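You operate a simulated robot arm through the tools that you are given. There is no shell and no other tool.

The job below is to be done with a simulated robot arm. You get a single attempt, and the scene is never put back.

## Task
Free the stop and bring the lift to the job card's work height.
Fine: reset, mode to HAND for the move, then back to OFF.

The check looks at the end state, three seconds after you hand in, the way a careful person would. Anything else that was tipped, shoved, dropped, spilled or broken makes it a failure.

## Robot
A 7-joint arm with a two-finger parallel gripper, fixed in place. Base frame: the origin is at the foot of the arm, x ahead of it, y to its left, z up. Lengths are in cm, angles in rad, forces in N, time in s.
Its first joint turns from -2.601 to 2.601 rad. Payload 3.43 kg.
The tool frame sits at the grasp point between the pads (the TCP): z along the fingers, y along the line on which they close. The tips reach 3 cm beyond it. The gripper opens to 9.4 cm. The fingers are 2.8 cm wide and 1 cm thick; the gripper's body (5 by 9.6 cm) begins 5.5 cm behind the TCP.
Orientation is that of the tool frame in the base frame, as a unit quaternion [x, y, z, w]. With the fingers straight down and closing along the base's y, the tool's x points along the base's -x, its y along +y and its z along -z.

## Interface
- The arm moves only by the tool step_arm. Its argument "steps" is one flat list of numbers, 7 for each row, row after row: the shift along the tool's x, y, z in cm, then the turn, a rotation vector about the tool's x, y, z in rad, then the opening, from 0 (shut) to 1 (fully open). In form: [tx, ty, tz, wx, wy, wz, gripper, tx, ty, tz, wx, wy, wz, gripper, ...]. A call has 1 to 20 rows; each row shifts and turns the commanded pose from where the row before left it, along the tool's axes as they then stand. Rows are played at 5 a second. More than 5 cm and 0.15 rad between two rows, or a gripper value outside its range, and nothing of the call is played. Where a pose cannot be reached the arm comes as near as it can. A force on the tool above 40 N (or 10 N above the force at the start of the call, whichever is more), or a blocked arm, ends the call early, and 0.2 s more pass. Each finger travels about 4.5 cm/s and halts on what it meets, pressing with about 34 N; the grip force reading is that of the motor and also rises with nothing between the fingers. The clock runs only during rows and for 0.2 s after the last one: add rows that do not move to give the fingers time. The reply holds the time, the measured pose of the TCP, the force on the tool along the base axes, the opening and the grip force, in the units named above and with some noise, with the torque about the TCP (base axes, N m) and any sound that the robot's microphone picked up.
- Cameras (640 x 400 px; columns grow to the right, rows downward): "scene" is fixed at [22.05, 64.98, 142.22]; the picture's right is [-0.24, -0.97, 0.00], its down [-0.43, 0.10, -0.90] and it looks along [0.87, -0.21, -0.44] (base axes); focal length 338 px, centre (320, 200). "wrist" rides on the gripper at [7.6, 1.4, -10.2] in the tool frame; the picture's right is [-0.18, 0.98, 0.00], its down [-0.75, -0.14, -0.64] and it looks along [-0.63, -0.12, 0.77] (tool axes); focal length 243 px, centre (320, 200). There is no depth. A picture from a camera that has moved, and an enlarged one, comes with that camera's place and axes in the base frame and with its lens.
- grab_frame(camera): a new picture of that camera. No time passes.
- zoom(camera, box): a new picture of the part [left, top, right, bottom] of that camera's present view, enlarged. No time passes.
- close_job(): hands the job in; it is judged then, once.

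Nothing tells you positions but the pictures and the camera data. Unless the task says otherwise, let go and move clear before handing in.

The tools are called after ">>>" as a command line: name --argument value ..., lists and objects as JSON in quotes. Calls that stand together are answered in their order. step_arm: Moves the arm, as the interface text tells. Its arguments: {"type":"object","properties":{"steps":{"type":"array"}},"required":["steps"]} The other tools are called the same way: grab_frame (camera) takes a picture; zoom (camera, box) takes an enlarged picture of a part of a camera's view; close_job () hands the job in.

At the start:

```text
time: 0.0
ee_pos: [98.38, -8.75, 116.98]
tcp_rot: [0.001, 1.0, 0.0, -0.001]
force: [0.0, -0.3, 0.0]
wrist_torque: [-0.01, 0.03, 0.01]
grip_width: 9.42
grasp_force: 0.1
```

scene: 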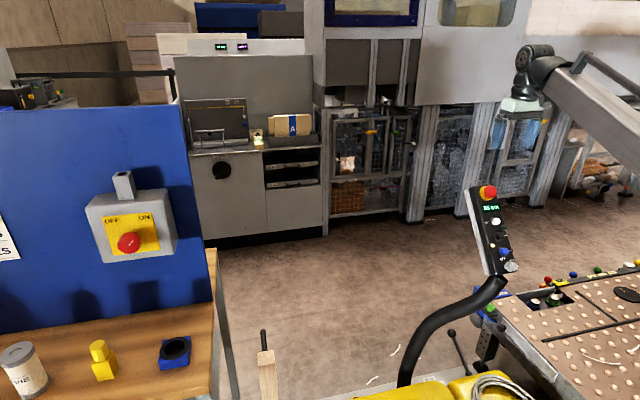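
wrist: 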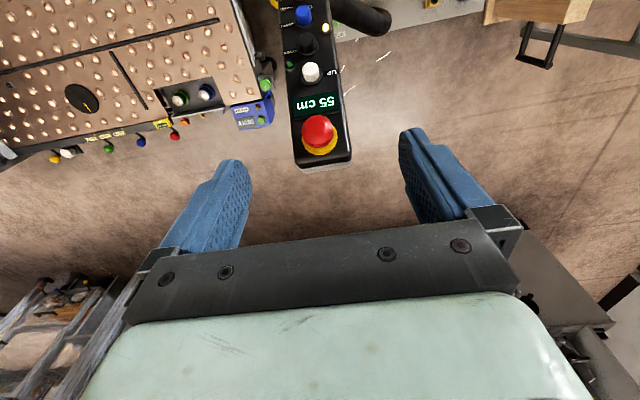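

I see a pendant on a curved arm with a red mushroom stop, a "55 cm" display and several buttons. Left of it is a blue panel with an OFF/ON box, and there is a perforated table. I'll zoom in on the details and look for the job card before moving.

>>> zoom --camera "scene" --box '[440, 170, 540, 290]'

>>> zoom --camera "wrist" --box '[240, 0, 400, 170]'

>>> zoom --camera "scene" --box '[0, 160, 220, 400]'

>>> zoom --camera "scene" --box '[440, 240, 640, 400]'

>>> zoom --camera "wrist" --box '[0, 0, 280, 180]'

>>> zoom --camera "scene" --box '[170, 20, 340, 180]'

```text
3.33 times, centred on (490, 230) of scene
camera zoom: at [22.05, 64.98, 142.22], right [-0.24, -0.97, 0.0], down [-0.43, 0.1, -0.9], along [0.87, -0.21, -0.44], focal length 1128 px, centre (-247, 100)
```

zoom: 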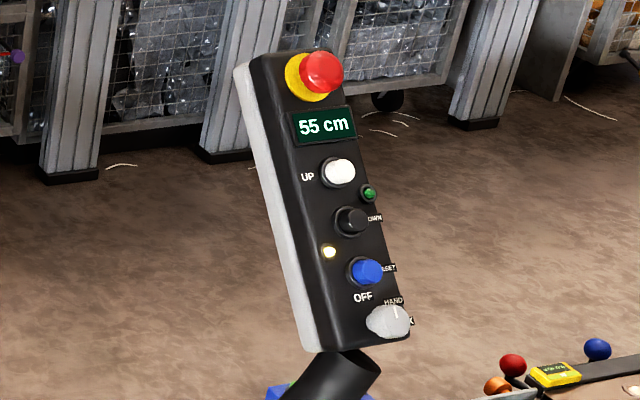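

```text
2.35 times, centred on (320, 85) of wrist
camera zoom: at [90.96, -7.3, 127.0], right [0.18, 0.98, 0.0], down [0.75, -0.14, 0.64], along [0.63, -0.12, -0.77], focal length 571 px, centre (320, 471)
```

zoom: 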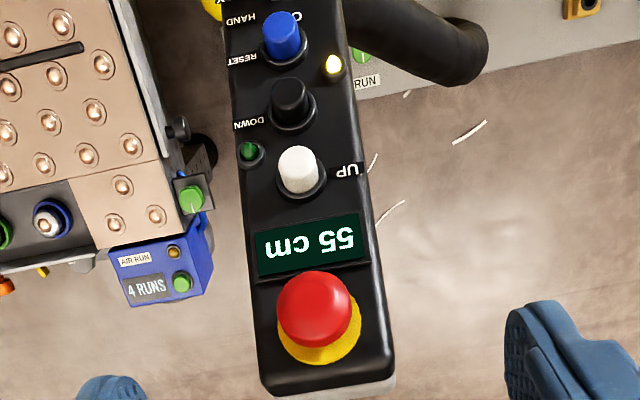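

```text
1.67 times, centred on (110, 280) of scene
camera zoom: at [22.05, 64.98, 142.22], right [-0.24, -0.97, 0.0], down [-0.43, 0.1, -0.9], along [0.87, -0.21, -0.44], focal length 564 px, centre (670, 67)
```

zoom: 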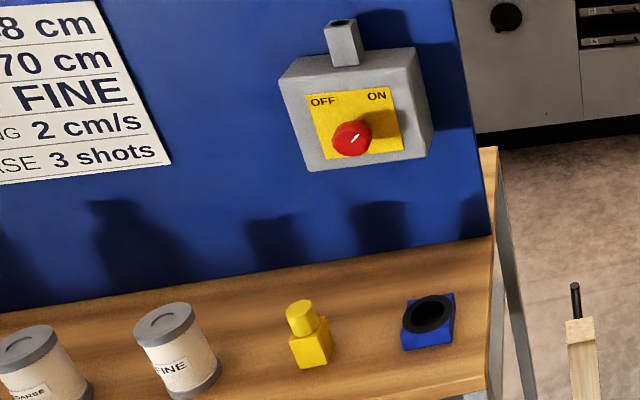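

```text
2.50 times, centred on (540, 320) of scene
camera zoom: at [22.05, 64.98, 142.22], right [-0.24, -0.97, 0.0], down [-0.43, 0.1, -0.9], along [0.87, -0.21, -0.44], focal length 846 px, centre (-230, -100)
```

zoom: 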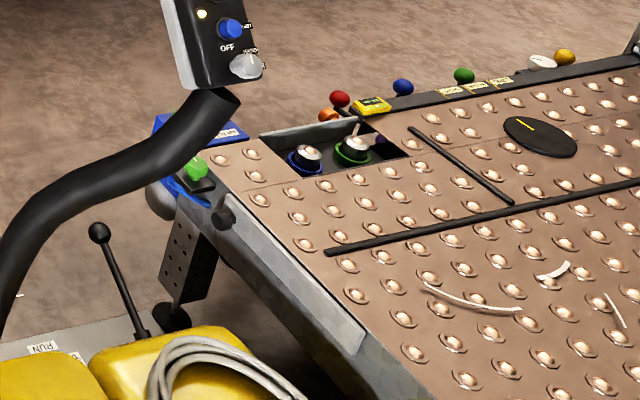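

```text
2.22 times, centred on (140, 90) of wrist
camera zoom: at [90.96, -7.3, 127.0], right [0.18, 0.98, 0.0], down [0.75, -0.14, 0.64], along [0.63, -0.12, -0.77], focal length 539 px, centre (720, 444)
```

zoom: 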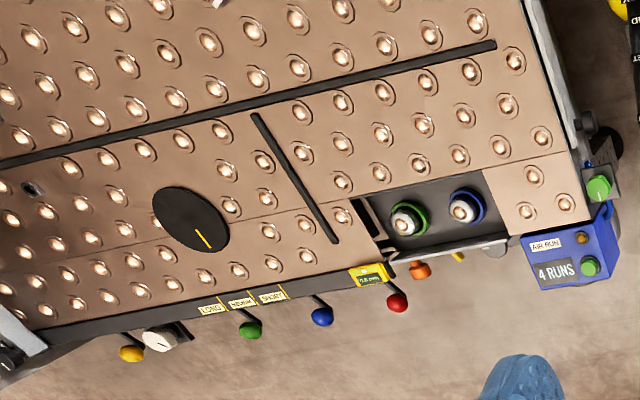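

```text
2.50 times, centred on (255, 100) of scene
camera zoom: at [22.05, 64.98, 142.22], right [-0.24, -0.97, 0.0], down [-0.43, 0.1, -0.9], along [0.87, -0.21, -0.44], focal length 846 px, centre (482, 450)
```

zoom: 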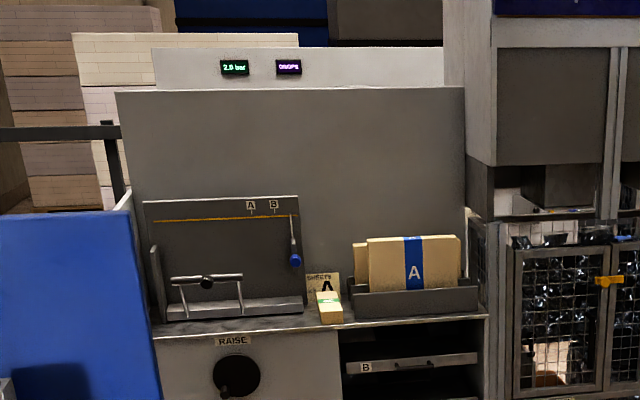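

The pendant face leans toward the robot. By triangulation the stop is near (104, -10, 96) and UP is near (98, -10, 90). The job card is cut off at the left of the blue board, so I'll retract and swing left to read it with the wrist camera.

>>> step_arm --steps '[4.5, 0, -1, 0, 0, 0, 1, 4.5, 0, -1, 0, 0, 0, 1, 4.5, 0, -1, 0, 0, 0, 1, 4.5, 0, -1, 0, 0, 0, 1, 4.5, 0, -1, 0, 0, 0, 1, 4.5, 0, -1, 0, 0, 0, 1]'

>>> grab_frame --camera "wrist"

>>> grab_frame --camera "scene"

```text
time: 0.7
ee_pos: [88.61, -8.53, 118.9]
tcp_rot: [0.001, 1.0, -0.002, 0.006]
force: [6.4, -0.6, -12.1]
wrist_torque: [-0.17, -0.03, -0.1]
grip_width: 9.39
grasp_force: 0.0
out of reach, approached as far as the arm can: row 3
stopped in row 3: the force on the tool passed its limit at 55 N (the readings are from after the stop); the commanded pose is now the measured one
```

```text
taken
camera wrist: at [81.06, -6.98, 129.04], right [0.19, 0.98, 0.0], down [0.74, -0.14, 0.65], along [0.64, -0.12, -0.76], focal length 243 px, centre (320, 200)
```

wrist: 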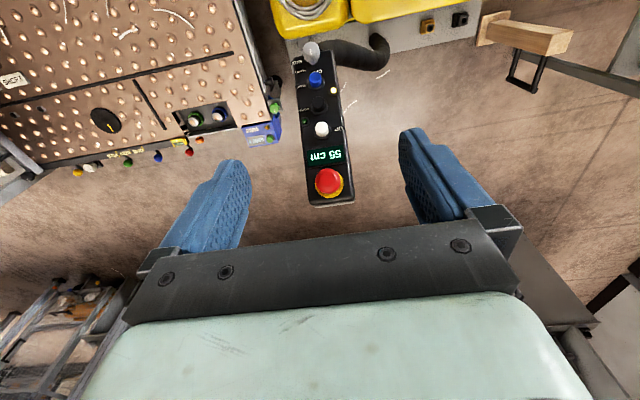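

```text
taken
```

scene: 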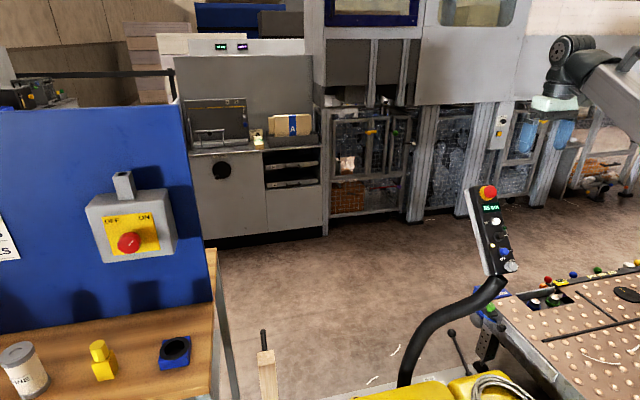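

The retract stopped near a reach limit, since a straight-down tool this high is hard for the arm. I'll pitch the tool forward in place, which also raises the camera's gaze.

>>> step_arm --steps '[0, 0, 0, 0, -0.1, 0, 1, 0, 0, 0, 0, -0.1, 0, 1, 0, 0, 0, 0, -0.1, 0, 1, 0, 0, 0, 0, -0.1, 0, 1]'

>>> grab_frame --camera "wrist"

```text
time: 1.7
ee_pos: [88.62, -8.32, 118.79]
tcp_rot: [0.0, 0.979, -0.001, 0.205]
force: [-0.6, -1.2, 0.1]
wrist_torque: [0.0, 0.04, 0.03]
grip_width: 9.37
grasp_force: 0.1
```

```text
taken
camera wrist: at [77.69, -6.91, 125.18], right [0.17, 0.98, 0.07], down [0.43, -0.14, 0.89], along [0.89, -0.12, -0.45], focal length 243 px, centre (320, 200)
```

wrist: 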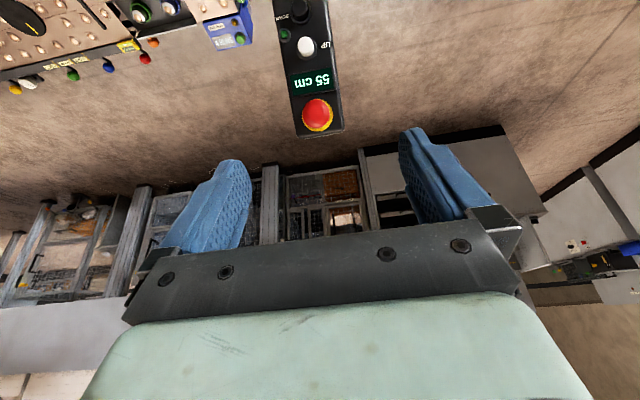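

The pitch worked cleanly. Now I'll swing left on an arc around the base to bring the card into the wrist camera's view.

>>> step_arm --steps '[0, 3, 0, -0.0135, 0, -0.031, 1, 0, 4.5, 0, -0.0204, 0, -0.0467, 1, 0, 4.5, 0, -0.0204, 0, -0.0467, 1, 0, 4.5, 0, -0.0204, 0, -0.0467, 1, 0, 4.5, 0, -0.0204, 0, -0.0467, 1, 0, 4.5, 0, -0.0204, 0, -0.0467, 1, 0, 4.5, 0, -0.0204, 0, -0.0467, 1, 0, 4.5, 0, -0.0204, 0, -0.0467, 1, 0, 4.5, 0, -0.0204, 0, -0.0467, 1, 0, 3, 0, -0.0135, 0, -0.031, 1]'

>>> grab_frame --camera "wrist"

>>> grab_frame --camera "scene"

```text
time: 3.9
ee_pos: [80.15, 32.37, 118.96]
tcp_rot: [-0.23, 0.952, 0.047, 0.199]
force: [-0.1, 0.7, 0.4]
wrist_torque: [-0.04, -0.01, -0.02]
grip_width: 9.41
grasp_force: 0.0
```

```text
taken
camera wrist: at [69.75, 28.54, 125.33], right [-0.3, 0.95, 0.07], down [0.45, 0.07, 0.89], along [0.84, 0.3, -0.45], focal length 243 px, centre (320, 200)
```

wrist: 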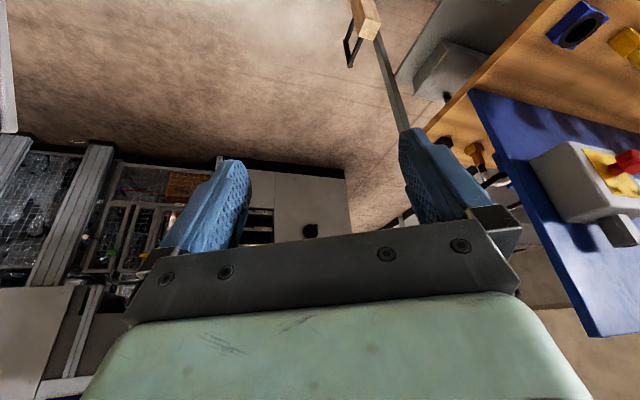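

```text
taken
```

scene: 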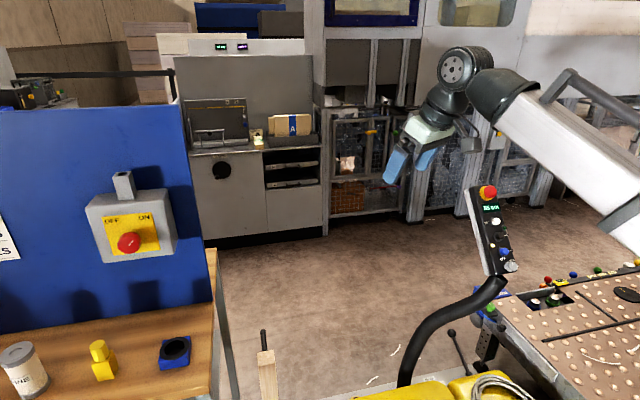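

The blue panel lies near x ≈ 95–97, facing the robot, with the card near y ≈ 116–140. I'll keep swinging left and yaw a bit further.

>>> step_arm --steps '[0, 3, 0, -0.0135, 0, -0.031, 1, 0, 4.5, 0, -0.0204, 0, -0.0467, 1, 0, 4.5, 0, -0.0204, 0, -0.0467, 1, 0, 4.5, 0, -0.0204, 0, -0.0467, 1, 0, 4.5, 0, -0.0204, 0, -0.0467, 1, 0, 4.5, 0, -0.0204, 0, -0.0467, 1, 0, 3, 0, -0.0204, 0, -0.0467, 1, 0, 0, 0, -0.04, 0, -0.0917, 1, 0, 0, 0, -0.04, 0, -0.0917, 1]'

>>> grab_frame --camera "wrist"

>>> grab_frame --camera "scene"

```text
time: 5.9
ee_pos: [63.56, 55.49, 118.73]
tcp_rot: [-0.476, 0.856, 0.098, 0.178]
force: [-0.1, -0.5, -0.8]
wrist_torque: [0.0, -0.01, 0.01]
grip_width: 9.4
grasp_force: 0.1
```

```text
taken
camera wrist: at [56.7, 46.8, 125.13], right [-0.75, 0.66, 0.07], down [0.35, 0.3, 0.89], along [0.57, 0.69, -0.45], focal length 243 px, centre (320, 200)
```

wrist: 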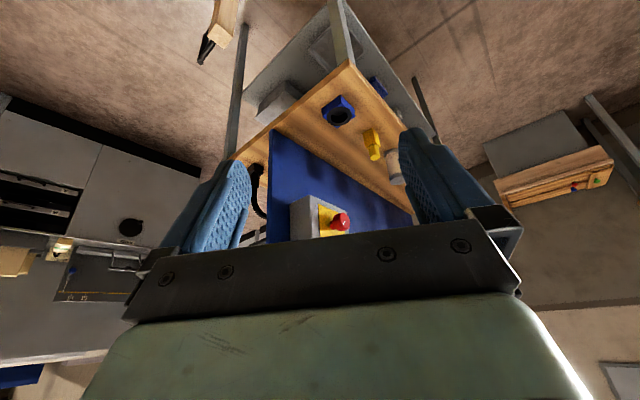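

```text
taken
```

scene: 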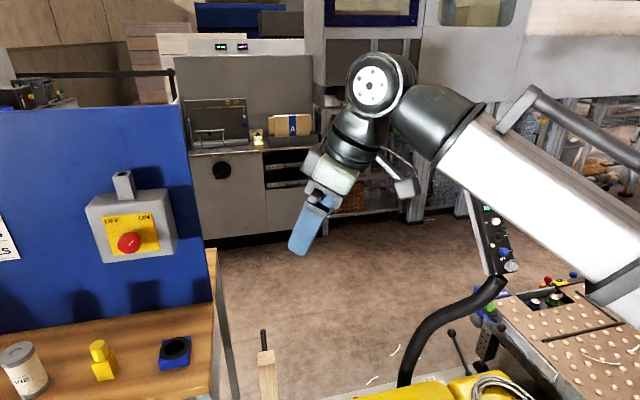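

The card is hidden behind the gripper body in this view. Pitching the tool up more and yawing slightly should put it between the fingers.

>>> step_arm --steps '[0, 0, 0, -0.04, 0, -0.0917, 1, 0, 0, 0, 0, -0.12, 0, 1, 0, 0, 0, 0, -0.12, 0, 1, 0, 0, 0, 0, -0.12, 0, 1, 0, 0, 0, 0, -0.12, 0, 1]'

>>> grab_frame --camera "wrist"

>>> zoom --camera "wrist" --box '[220, 60, 420, 220]'

```text
time: 7.1
ee_pos: [63.52, 55.63, 118.86]
tcp_rot: [-0.477, 0.766, 0.228, 0.366]
force: [-0.2, -0.2, -0.1]
wrist_torque: [0.01, 0.01, 0.01]
grip_width: 9.41
grasp_force: 0.0
```

```text
taken
camera wrist: at [56.8, 44.78, 119.29], right [-0.83, 0.54, 0.14], down [0.11, -0.09, 0.99], along [0.54, 0.84, 0.01], focal length 243 px, centre (320, 200)
```

wrist: 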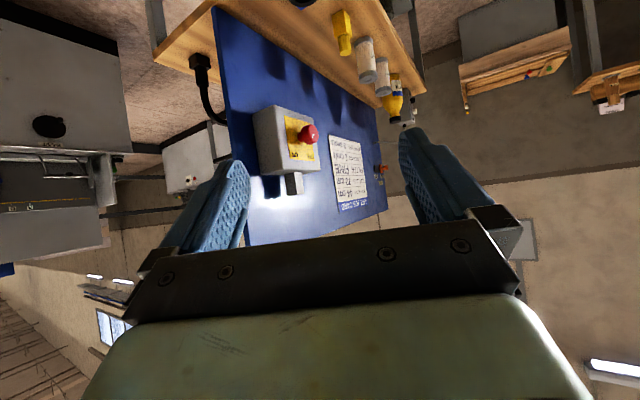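

```text
2.50 times, centred on (320, 140) of wrist
camera zoom: at [56.8, 44.78, 119.29], right [-0.83, 0.54, 0.14], down [0.11, -0.09, 0.99], along [0.54, 0.84, 0.01], focal length 606 px, centre (320, 350)
```

zoom: 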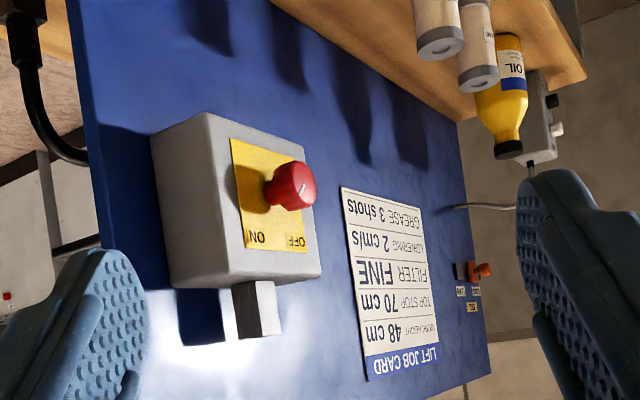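

>>> zoom --camera "wrist" --box '[315, 125, 395, 220]'

```text
4.21 times, centred on (355, 172) of wrist
camera zoom: at [56.8, 44.78, 119.29], right [-0.83, 0.54, 0.14], down [0.11, -0.09, 0.99], along [0.54, 0.84, 0.01], focal length 1022 px, centre (173, 316)
```

zoom: 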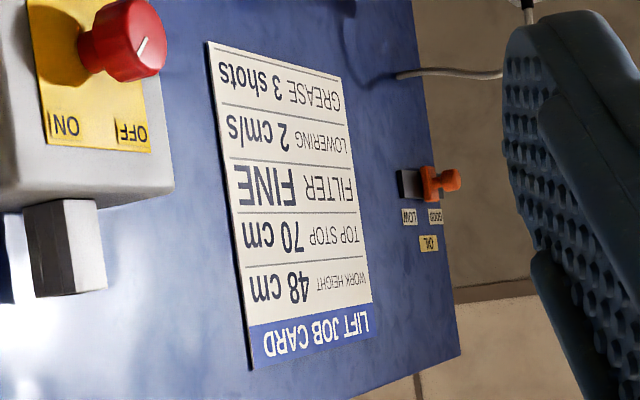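

The card reads WORK HEIGHT 48 cm and TOP STOP 70 cm, and notes LOWERING 2 cm/s. The lift is at 55, so it must go DOWN 7 cm, about 3.5 s of pressing. I'll swing back toward the pendant with the tool tilted about 45° to face it.

>>> step_arm --steps '[0.4, -3, -0.5, 0.035, 0, 0.0283, 1, 0.63, -4.5, -0.78, 0.048, 0, 0.0389, 1, 0.63, -4.5, -0.78, 0.048, 0, 0.0389, 1, 0.63, -4.5, -0.78, 0.048, 0, 0.0389, 1, 0.63, -4.5, -0.78, 0.048, 0, 0.0389, 1, 0.63, -4.5, -0.78, 0.048, 0, 0.0389, 1, 0.63, -4.5, -0.78, 0.048, 0, 0.0389, 1, 0.63, -4.5, -0.78, 0.048, 0, 0.0389, 1, 0.63, -4.5, -0.78, 0.048, 0, 0.0389, 1]'

>>> grab_frame --camera "wrist"

```text
time: 9.1
ee_pos: [87.5, 23.98, 119.06]
tcp_rot: [-0.256, 0.866, 0.121, 0.413]
force: [-0.6, -0.1, 1.1]
wrist_torque: [-0.01, -0.01, -0.01]
grip_width: 9.4
grasp_force: 0.1
```

```text
taken
camera wrist: at [76.19, 18.28, 119.39], right [-0.44, 0.89, 0.14], down [0.06, -0.13, 0.99], along [0.9, 0.44, 0.01], focal length 243 px, centre (320, 200)
```

wrist: 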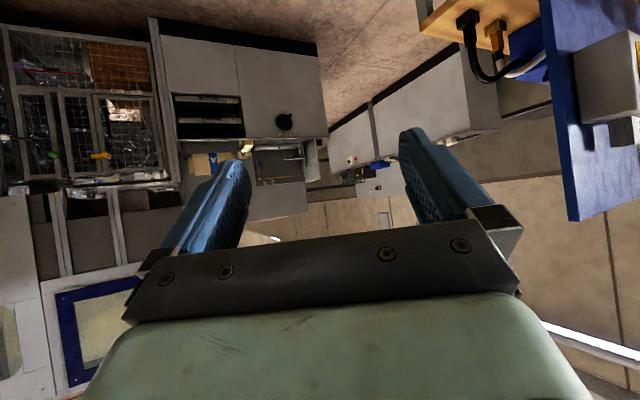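

Continuing back to face the pendant squarely, pulling in radially as I go.

>>> step_arm --steps '[1.32, -3.9, -1.63, 0.0556, 0, 0.045, 1, 1.32, -3.9, -1.63, 0.0556, 0, 0.045, 1, 1.32, -3.9, -1.63, 0.0556, 0, 0.045, 1, 1.32, -3.9, -1.63, 0.0556, 0, 0.045, 1, 1.32, -3.9, -1.63, 0.0556, 0, 0.045, 1, 1.32, -3.9, -1.63, 0.0556, 0, 0.045, 1, 1.32, -3.9, -1.63, 0.0556, 0, 0.045, 1, 1.32, -3.9, -1.63, 0.0556, 0, 0.045, 1]'

>>> grab_frame --camera "wrist"

```text
time: 10.9
ee_pos: [81.2, -9.7, 118.82]
tcp_rot: [-0.001, 0.903, 0.0, 0.431]
force: [-0.5, -0.1, 0.5]
wrist_torque: [0.0, -0.01, 0.0]
grip_width: 9.39
grasp_force: 0.1
```

```text
taken
camera wrist: at [68.67, -8.25, 119.28], right [0.12, 0.98, 0.14], down [-0.02, -0.14, 0.99], along [0.99, -0.12, 0.01], focal length 243 px, centre (320, 200)
```

wrist: 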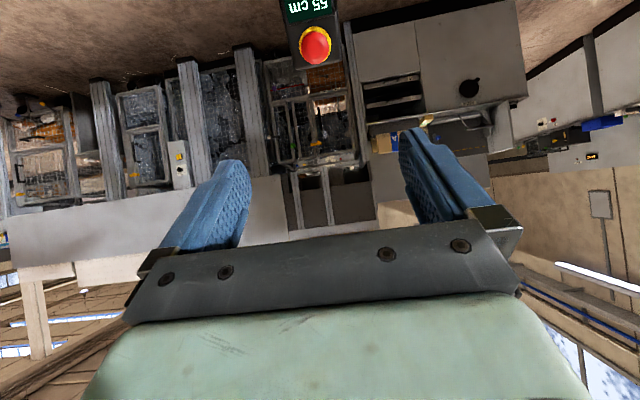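

The arm faces the pendant again. I'll pitch the tool down a little so the camera sees the whole face from closer.

>>> step_arm --steps '[0, 0, 0, 0, 0.13, 0, 1, 0, 0, 0, 0, 0.13, 0, 1, 0, 0, 0, 0, 0.13, 0, 1, 0, 0, 0, 0, 0.1, 0, 1]'

>>> grab_frame --camera "wrist"

```text
time: 11.9
ee_pos: [81.51, -10.04, 119.03]
tcp_rot: [-0.001, 0.98, -0.001, 0.198]
force: [-0.2, 0.1, 0.2]
wrist_torque: [-0.03, 0.01, -0.03]
grip_width: 9.41
grasp_force: 0.0
```

```text
taken
camera wrist: at [70.68, -8.71, 125.33], right [0.17, 0.98, 0.07], down [0.45, -0.14, 0.88], along [0.88, -0.12, -0.46], focal length 243 px, centre (320, 200)
```

wrist: 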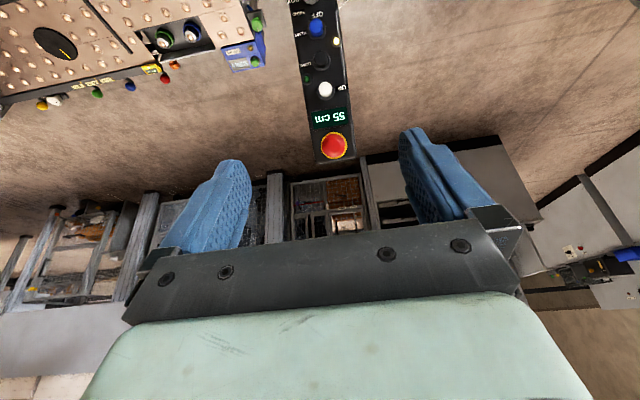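

I'll lower the arm about 12 cm to view the pendant face at close range.

>>> step_arm --steps '[1.56, 0, 3.68, 0, 0, 0, 1, 1.56, 0, 3.68, 0, 0, 0, 1, 1.56, 0, 3.68, 0, 0, 0, 1]'

>>> grab_frame --camera "wrist"

>>> zoom --camera "wrist" --box '[230, 0, 420, 180]'

```text
time: 12.7
ee_pos: [81.69, -10.41, 106.65]
tcp_rot: [0.0, 0.98, -0.001, 0.199]
force: [-0.3, -0.3, 0.3]
wrist_torque: [0.0, -0.02, 0.02]
grip_width: 9.39
grasp_force: 0.1
```

```text
taken
camera wrist: at [70.82, -9.05, 113.09], right [0.17, 0.98, 0.07], down [0.44, -0.14, 0.89], along [0.88, -0.12, -0.46], focal length 243 px, centre (320, 200)
```

wrist: 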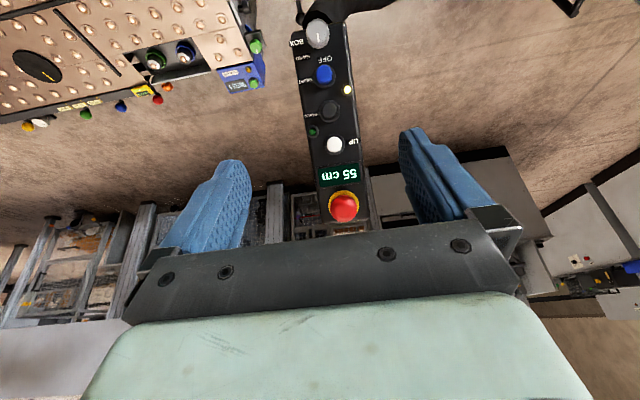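

```text
2.22 times, centred on (325, 90) of wrist
camera zoom: at [70.82, -9.05, 113.09], right [0.17, 0.98, 0.07], down [0.44, -0.14, 0.89], along [0.88, -0.12, -0.46], focal length 539 px, centre (309, 444)
```

zoom: 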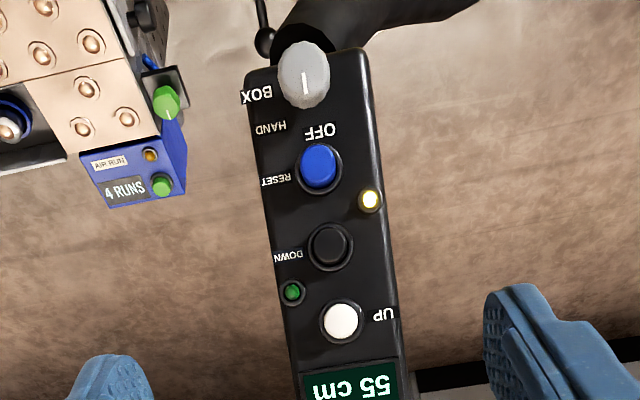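

The knob shows OFF, HAND and BOX, and its mark seems to point at OFF. The pendant axis runs from the knob near (88.7, -10.2, 79.6) to the stop near (104.4, -9.9, 96.3), tilted about 46.7°. I'll zoom in on the stop for arrows and on the selector for its mark.

>>> zoom --camera "wrist" --box '[315, 175, 375, 225]'

>>> zoom --camera "wrist" --box '[280, 0, 370, 70]'

>>> zoom --camera "scene" --box '[465, 175, 525, 215]'

>>> zoom --camera "scene" --box '[480, 240, 530, 280]'

```text
8.00 times, centred on (345, 200) of wrist
camera zoom: at [70.82, -9.05, 113.09], right [0.17, 0.98, 0.07], down [0.44, -0.14, 0.89], along [0.88, -0.12, -0.46], focal length 1941 px, centre (120, 200)
```

zoom: 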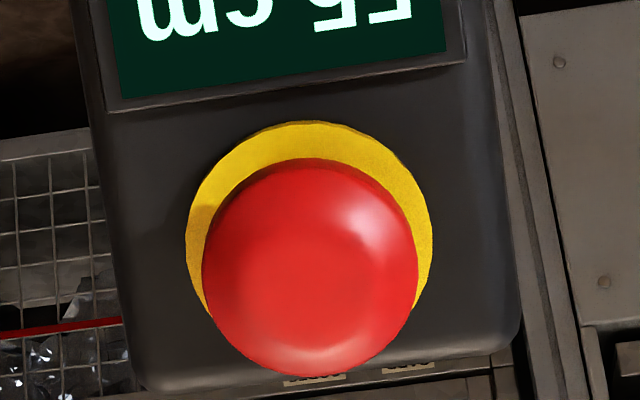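

```text
5.71 times, centred on (325, 35) of wrist
camera zoom: at [70.82, -9.05, 113.09], right [0.17, 0.98, 0.07], down [0.44, -0.14, 0.89], along [0.88, -0.12, -0.46], focal length 1386 px, centre (291, 1143)
```

zoom: 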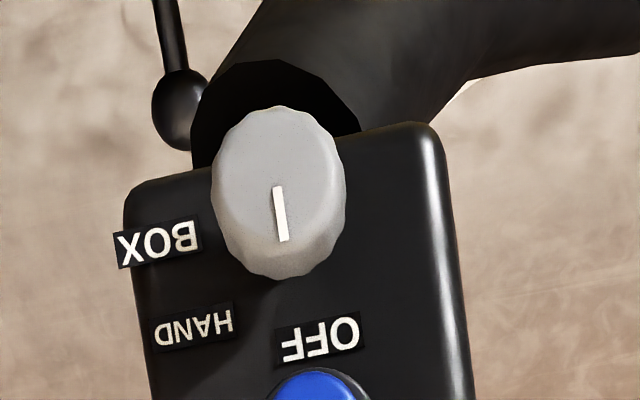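

```text
10.00 times, centred on (495, 195) of scene
camera zoom: at [22.05, 64.98, 142.22], right [-0.24, -0.97, 0.0], down [-0.43, 0.1, -0.9], along [0.87, -0.21, -0.44], focal length 3385 px, centre (-1430, 250)
```

zoom: 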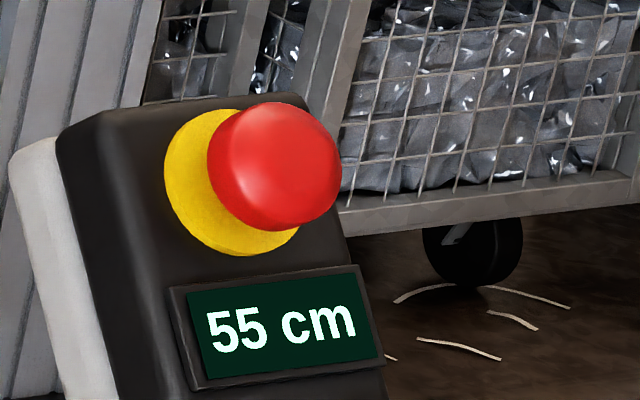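

```text
10.00 times, centred on (505, 260) of scene
camera zoom: at [22.05, 64.98, 142.22], right [-0.24, -0.97, 0.0], down [-0.43, 0.1, -0.9], along [0.87, -0.21, -0.44], focal length 3385 px, centre (-1530, -400)
```

zoom: 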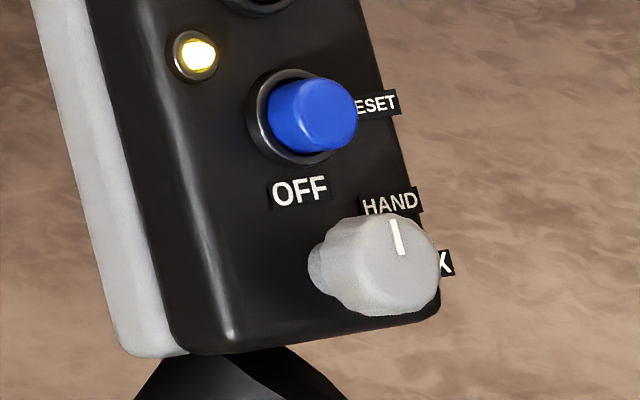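

The selector mark is at OFF (12 o'clock), HAND looks 45° clockwise and BOX 90°. The stop is a plain round mushroom with no arrows. I'll line the tool up with the panel normal and hover about 10 cm out over the stop.

>>> step_arm --steps '[0, 0, 0, 0, -0.104, 0, 1, 0, 0, 0, 0, -0.104, 0, 1, 0, 0, 0, 0, -0.104, 0, 1, 0, 0, 0, 0, -0.104, 0, 1, -2.1, 0.08, 2.96, 0, 0, 0, 1, -2.1, 0.08, 2.96, 0, 0, 0, 1, -2.1, 0.08, 2.96, 0, 0, 0, 1, -2.1, 0.08, 2.96, 0, 0, 0, 1, 0, 0, 0, 0, 0, 0, 1]'

>>> grab_frame --camera "wrist"

>>> grab_frame --camera "scene"

```text
time: 14.7
ee_pos: [96.26, -9.77, 104.82]
tcp_rot: [0.0, 0.918, -0.001, 0.397]
force: [-0.1, -0.5, 0.4]
wrist_torque: [-0.01, -0.01, -0.02]
grip_width: 9.38
grasp_force: 0.1
```

```text
taken
camera wrist: at [83.7, -8.35, 106.31], right [0.12, 0.98, 0.13], down [0.05, -0.14, 0.99], along [0.99, -0.12, -0.06], focal length 243 px, centre (320, 200)
```

wrist: 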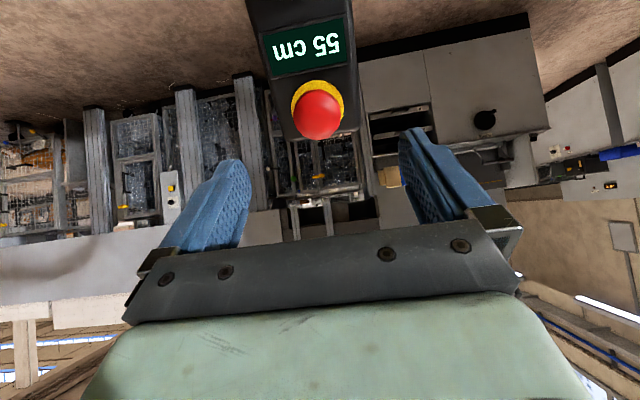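

```text
taken
```

scene: 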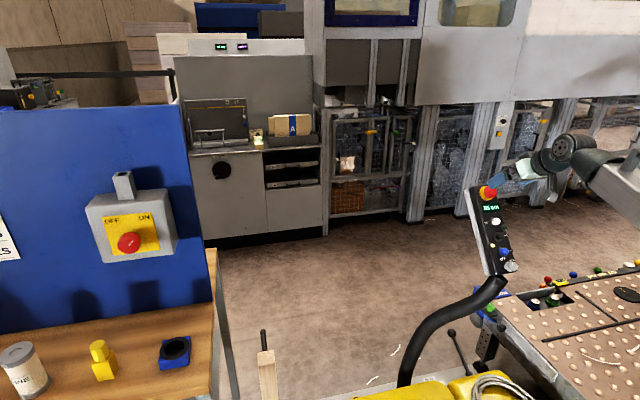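

Alignment looks good: the cap appears at (317,115), almost exactly on the tool axis. A zoom will refine it.

>>> zoom --camera "wrist" --box '[270, 70, 370, 150]'

>>> zoom --camera "scene" --box '[460, 150, 560, 230]'

```text
5.00 times, centred on (320, 110) of wrist
camera zoom: at [83.7, -8.35, 106.31], right [0.12, 0.98, 0.13], down [0.05, -0.14, 0.99], along [0.99, -0.12, -0.06], focal length 1213 px, centre (320, 650)
```

zoom: 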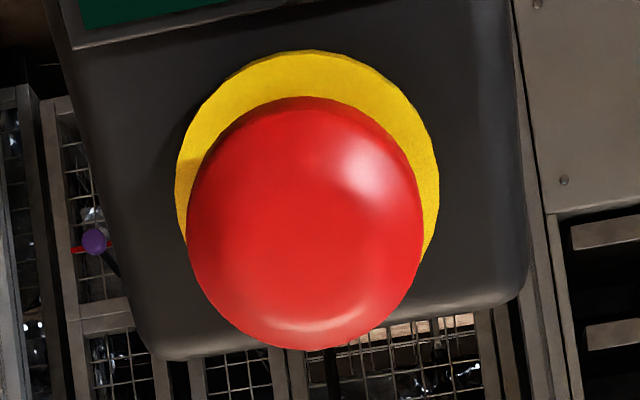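

```text
5.00 times, centred on (510, 190) of scene
camera zoom: at [22.05, 64.98, 142.22], right [-0.24, -0.97, 0.0], down [-0.43, 0.1, -0.9], along [0.87, -0.21, -0.44], focal length 1693 px, centre (-630, 250)
```

zoom: 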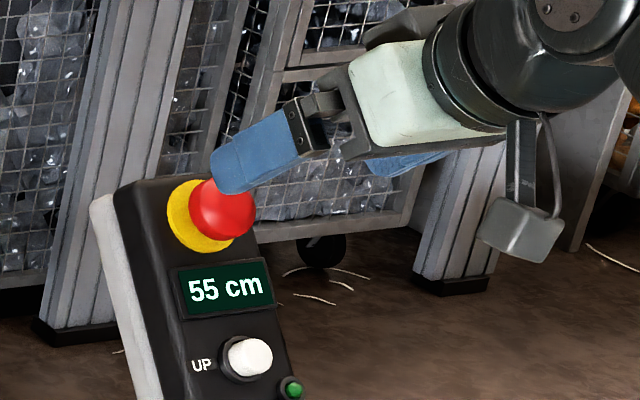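

I'll correct by a few millimetres and advance 6.5 cm along the tool axis, with the fingers straddling the stop.

>>> step_arm --steps '[0.22, -0.27, 1.5, 0, 0, 0, 1, 0, 0, 2, 0, 0, 0, 1, 0, 0, 2, 0, 0, 0, 1, 0, 0, 1, 0, 0, 0, 1, 0, 0, 0, 0, 0, 0, 1]'

>>> grab_frame --camera "wrist"

>>> zoom --camera "scene" --box '[450, 150, 550, 230]'

```text
time: 15.9
ee_pos: [100.66, -10.11, 100.11]
tcp_rot: [-0.002, 0.918, 0.0, 0.397]
force: [-0.6, 1.2, -0.2]
wrist_torque: [-0.01, -0.01, 0.02]
grip_width: 9.42
grasp_force: 0.1
```

```text
taken
camera wrist: at [88.1, -8.76, 101.53], right [0.12, 0.98, 0.13], down [0.05, -0.14, 0.99], along [0.99, -0.12, -0.06], focal length 243 px, centre (320, 200)
```

wrist: 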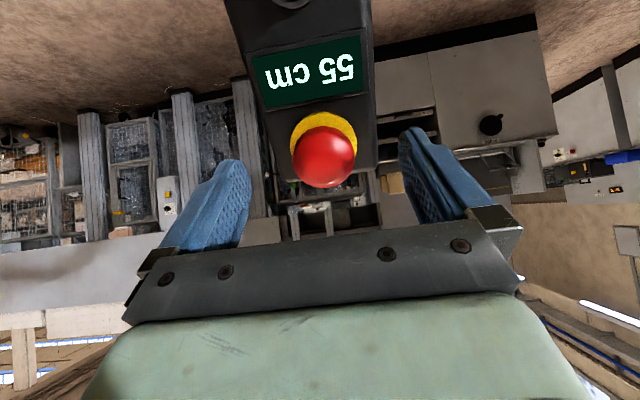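

```text
5.00 times, centred on (500, 190) of scene
camera zoom: at [22.05, 64.98, 142.22], right [-0.24, -0.97, 0.0], down [-0.43, 0.1, -0.9], along [0.87, -0.21, -0.44], focal length 1693 px, centre (-580, 250)
```

zoom: 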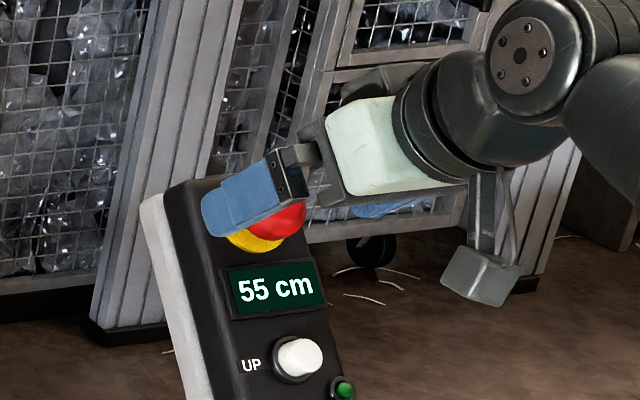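

The cap is nearly centred. I'll nudge 0.15 cm in +y, advance 1.5 cm, then close on the mushroom head.

>>> step_arm --steps '[0, 0.15, 0.8, 0, 0, 0, 1, 0, 0, 0.7, 0, 0, 0, 1, 0, 0, 0, 0, 0, 0, 0.6, 0, 0, 0, 0, 0, 0, 0.5, 0, 0, 0, 0, 0, 0, 0.3, 0, 0, 0, 0, 0, 0, 0.2, 0, 0, 0, 0, 0, 0, 0.2]'

>>> grab_frame --camera "wrist"

>>> zoom --camera "scene" --box '[450, 150, 550, 230]'

```text
time: 17.5
ee_pos: [101.63, -10.13, 99.12]
tcp_rot: [-0.001, 0.918, 0.0, 0.397]
force: [0.5, -4.0, -0.7]
wrist_torque: [-0.1, 0.0, -0.13]
grip_width: 3.81
grasp_force: 42.7
```

```text
taken
camera wrist: at [89.1, -8.59, 100.55], right [0.13, 0.98, 0.13], down [0.05, -0.14, 0.99], along [0.99, -0.12, -0.06], focal length 243 px, centre (320, 200)
```

wrist: 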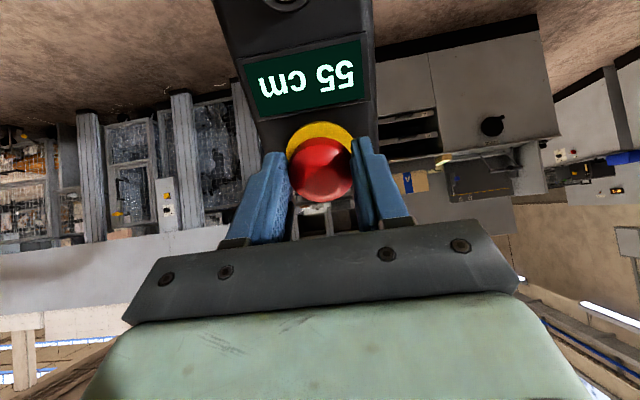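

```text
5.00 times, centred on (500, 190) of scene
camera zoom: at [22.05, 64.98, 142.22], right [-0.24, -0.97, 0.0], down [-0.43, 0.1, -0.9], along [0.87, -0.21, -0.44], focal length 1693 px, centre (-580, 250)
```

zoom: 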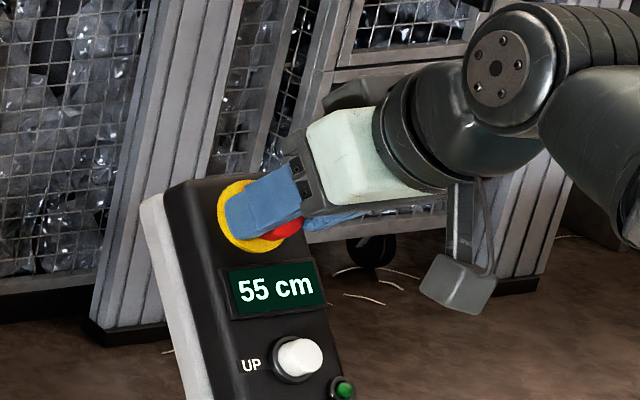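

I have a firm grip at 3.8 cm with small side forces. Now I'll try a clockwise twist, the usual twist-to-release direction, watching torque and sound.

>>> step_arm --steps '[0, 0, 0, 0, 0, 0.1, 0.2, 0, 0, 0, 0, 0, 0.1, 0.2, 0, 0, 0, 0, 0, 0.1, 0.2]'

>>> grab_frame --camera "wrist"

```text
time: 18.3
ee_pos: [101.66, -9.89, 99.21]
tcp_rot: [0.137, 0.908, 0.06, 0.392]
force: [-1.8, 6.0, 0.7]
wrist_torque: [-0.41, 0.06, 0.57]
grip_width: 3.83
grasp_force: 45.0
```

```text
taken
camera wrist: at [89.69, -6.3, 101.16], right [0.32, 0.88, 0.34], down [0.0, -0.36, 0.93], along [0.95, -0.3, -0.11], focal length 243 px, centre (320, 200)
```

wrist: 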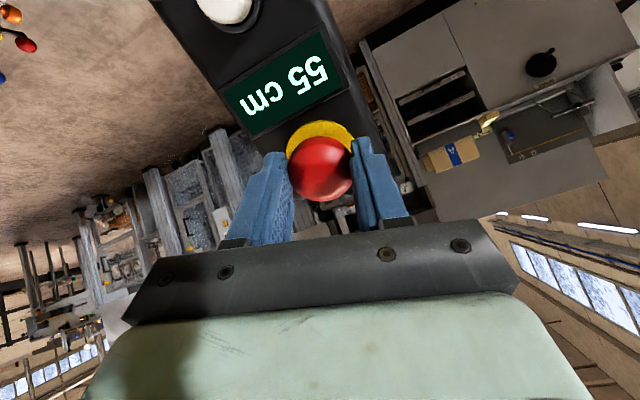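

There is about 0.7 N·m of resistance along the twist axis, so it may be turning against a spring. I'll continue another 0.3 rad.

>>> step_arm --steps '[0, 0, 0, 0, 0, 0.1, 0.2, 0, 0, 0, 0, 0, 0.1, 0.2, 0, 0, 0, 0, 0, 0.1, 0.2]'

>>> grab_frame --camera "wrist"

>>> zoom --camera "scene" --box '[450, 170, 550, 280]'

```text
time: 19.1
ee_pos: [101.65, -9.73, 99.18]
tcp_rot: [0.271, 0.877, 0.12, 0.379]
force: [2.3, 21.0, 4.0]
wrist_torque: [-0.16, -0.16, 0.92]
grip_width: 3.83
grasp_force: 45.3
```

```text
taken
camera wrist: at [90.69, -4.36, 102.2], right [0.48, 0.71, 0.52], down [-0.1, -0.54, 0.83], along [0.87, -0.45, -0.19], focal length 243 px, centre (320, 200)
```

wrist: 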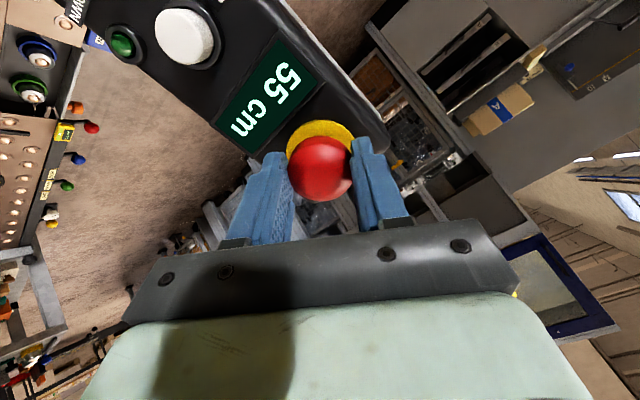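

```text
3.64 times, centred on (500, 225) of scene
camera zoom: at [22.05, 64.98, 142.22], right [-0.24, -0.97, 0.0], down [-0.43, 0.1, -0.9], along [0.87, -0.21, -0.44], focal length 1231 px, centre (-334, 109)
```

zoom: 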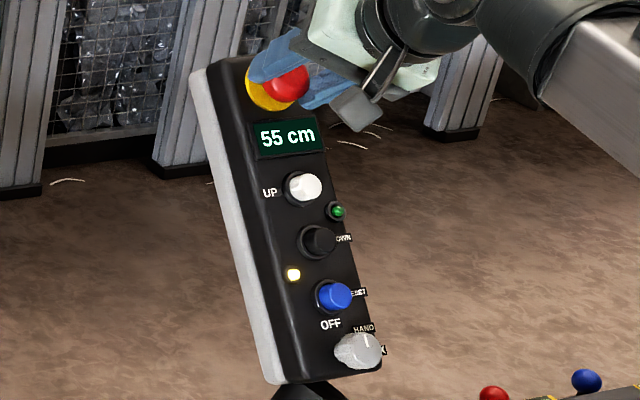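

Axial torque stays near 0.75 N·m with no click yet, and side force is building because I'm slightly off the cap's axis. I'll zoom to check whether the head is turning before continuing.

>>> zoom --camera "wrist" --box '[270, 100, 370, 220]'

>>> zoom --camera "scene" --box '[470, 170, 530, 210]'

```text
3.33 times, centred on (320, 160) of wrist
camera zoom: at [90.69, -4.36, 102.2], right [0.48, 0.71, 0.52], down [-0.1, -0.54, 0.83], along [0.87, -0.45, -0.19], focal length 809 px, centre (320, 333)
```

zoom: 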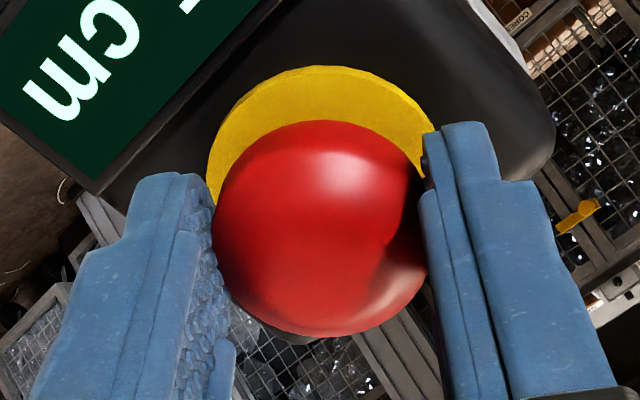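

```text
10.00 times, centred on (500, 190) of scene
camera zoom: at [22.05, 64.98, 142.22], right [-0.24, -0.97, 0.0], down [-0.43, 0.1, -0.9], along [0.87, -0.21, -0.44], focal length 3385 px, centre (-1480, 300)
```

zoom: 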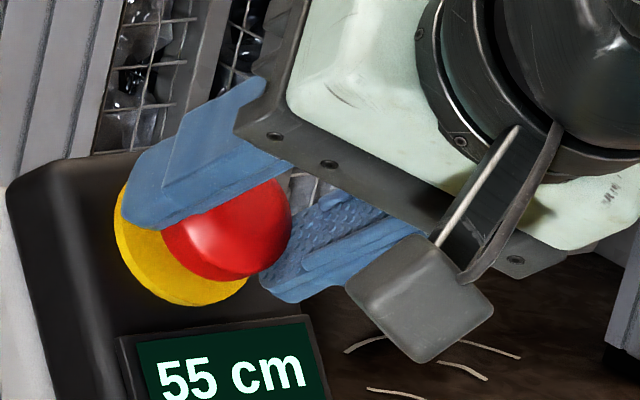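

The grip is sound and the head carries no visible marks. I'll relieve the side load slightly and twist another 0.3 rad.

>>> step_arm --steps '[0, 0.2, 0, 0, 0, 0, 0.2, 0, 0.08, 0, 0, 0, 0.1, 0.2, 0, 0.08, 0, 0, 0, 0.1, 0.2, 0, 0.05, 0, 0, 0, 0.1, 0.2]'

>>> zoom --camera "scene" --box '[450, 170, 550, 280]'

```text
time: 20.1
ee_pos: [101.96, -9.97, 99.4]
tcp_rot: [0.399, 0.826, 0.172, 0.359]
force: [2.7, 0.6, 1.5]
wrist_torque: [-0.65, -0.14, 0.29]
grip_width: 3.83
grasp_force: 44.8
```

```text
3.64 times, centred on (500, 225) of scene
camera zoom: at [22.05, 64.98, 142.22], right [-0.24, -0.97, 0.0], down [-0.43, 0.1, -0.9], along [0.87, -0.21, -0.44], focal length 1231 px, centre (-334, 109)
```

zoom: 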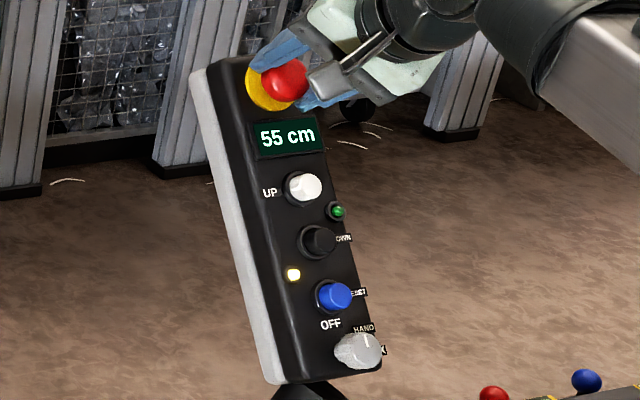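

The torque stays constant at about 0.7 N·m, so the pads are probably slipping on a head that won't turn. It may be pull-to-release, so I'll pull gently back along the axis and watch the force.

>>> step_arm --steps '[0, 0, -0.15, 0, 0, 0, 0.1, 0, 0, -0.15, 0, 0, 0, 0.1, 0, 0, -0.15, 0, 0, 0, 0.1]'

>>> zoom --camera "scene" --box '[450, 170, 550, 280]'

>>> zoom --camera "wrist" --box '[270, 100, 370, 220]'

```text
time: 20.9
ee_pos: [101.53, -9.8, 99.73]
tcp_rot: [0.399, 0.826, 0.172, 0.358]
force: [1.1, -12.5, 4.2]
wrist_torque: [-0.2, 0.02, -0.39]
grip_width: 3.8
grasp_force: 44.9
```

```text
3.64 times, centred on (500, 225) of scene
camera zoom: at [22.05, 64.98, 142.22], right [-0.24, -0.97, 0.0], down [-0.43, 0.1, -0.9], along [0.87, -0.21, -0.44], focal length 1231 px, centre (-334, 109)
```

zoom: 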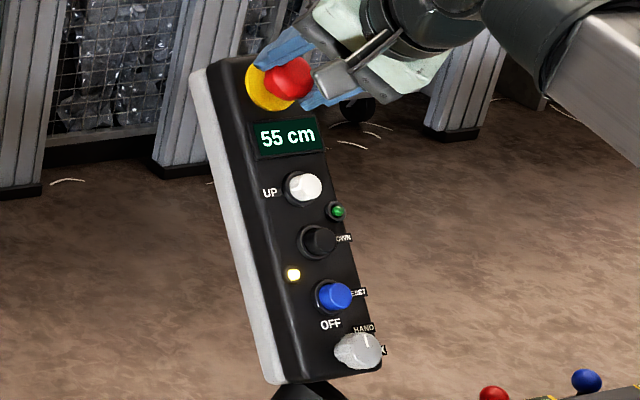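

```text
3.33 times, centred on (320, 160) of wrist
camera zoom: at [91.72, -3.04, 104.08], right [0.61, 0.47, 0.64], down [-0.22, -0.68, 0.7], along [0.76, -0.57, -0.3], focal length 809 px, centre (320, 333)
```

zoom: 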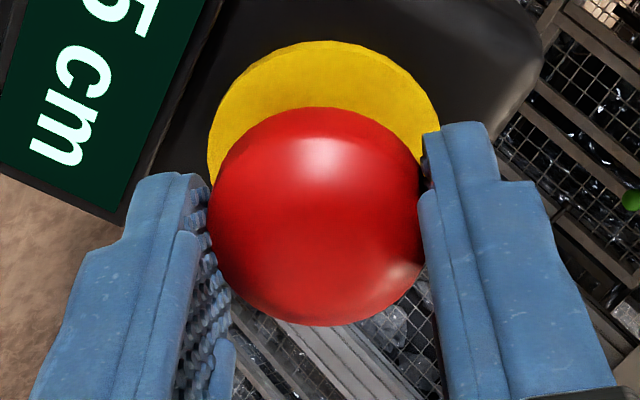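

The head moved out with the gripper at almost no axial force. I'll compare its height with the starting view.

>>> zoom --camera "scene" --box '[465, 175, 525, 215]'

```text
10.00 times, centred on (495, 195) of scene
camera zoom: at [22.05, 64.98, 142.22], right [-0.24, -0.97, 0.0], down [-0.43, 0.1, -0.9], along [0.87, -0.21, -0.44], focal length 3385 px, centre (-1430, 250)
```

zoom: 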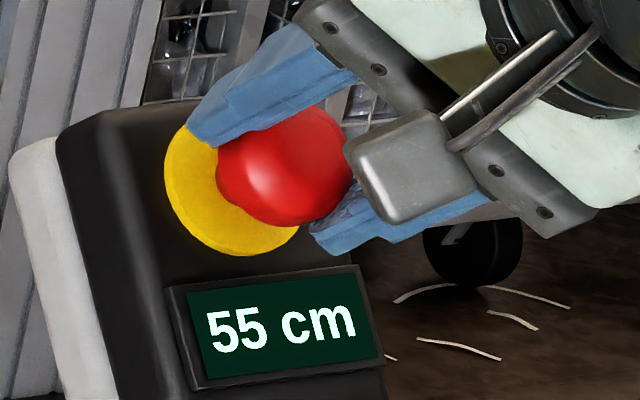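

The head sits about 0.5 cm further out than at the start. I'll open the fingers and see whether it stays out.

>>> step_arm --steps '[0, 0, 0, 0, 0, 0, 0.5, 0, 0, 0, 0, 0, 0, 0.6, 0, 0, 0, 0, 0, 0, 0.7]'

>>> zoom --camera "scene" --box '[465, 175, 525, 215]'

>>> zoom --camera "wrist" --box '[270, 100, 370, 220]'

```text
time: 21.7
ee_pos: [101.41, -9.84, 99.8]
tcp_rot: [0.398, 0.827, 0.173, 0.357]
force: [0.7, -0.2, 0.4]
wrist_torque: [-0.03, 0.0, 0.01]
grip_width: 6.56
grasp_force: 0.1
```

```text
10.00 times, centred on (495, 195) of scene
camera zoom: at [22.05, 64.98, 142.22], right [-0.24, -0.97, 0.0], down [-0.43, 0.1, -0.9], along [0.87, -0.21, -0.44], focal length 3385 px, centre (-1430, 250)
```

zoom: 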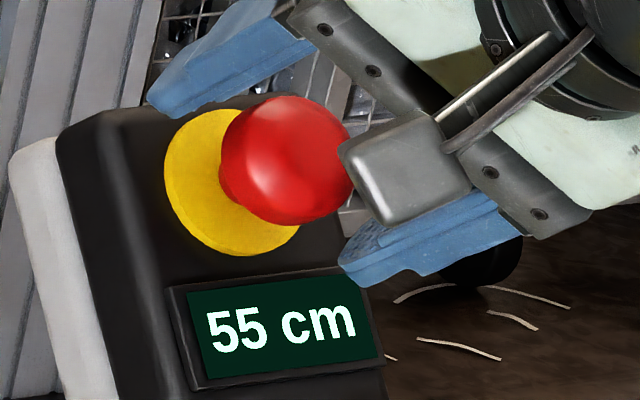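

```text
3.33 times, centred on (320, 160) of wrist
camera zoom: at [91.73, -2.89, 104.05], right [0.6, 0.47, 0.64], down [-0.22, -0.68, 0.7], along [0.76, -0.57, -0.31], focal length 809 px, centre (320, 333)
```

zoom: 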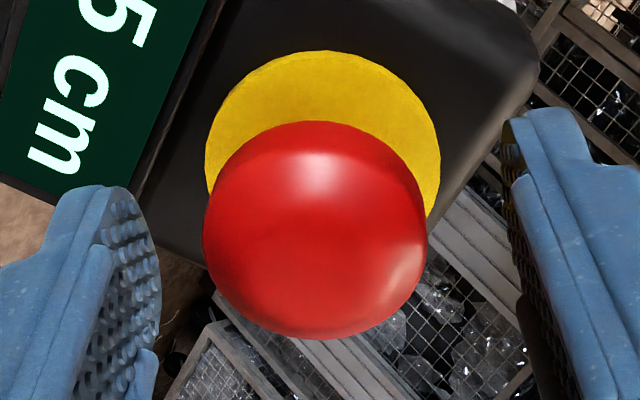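

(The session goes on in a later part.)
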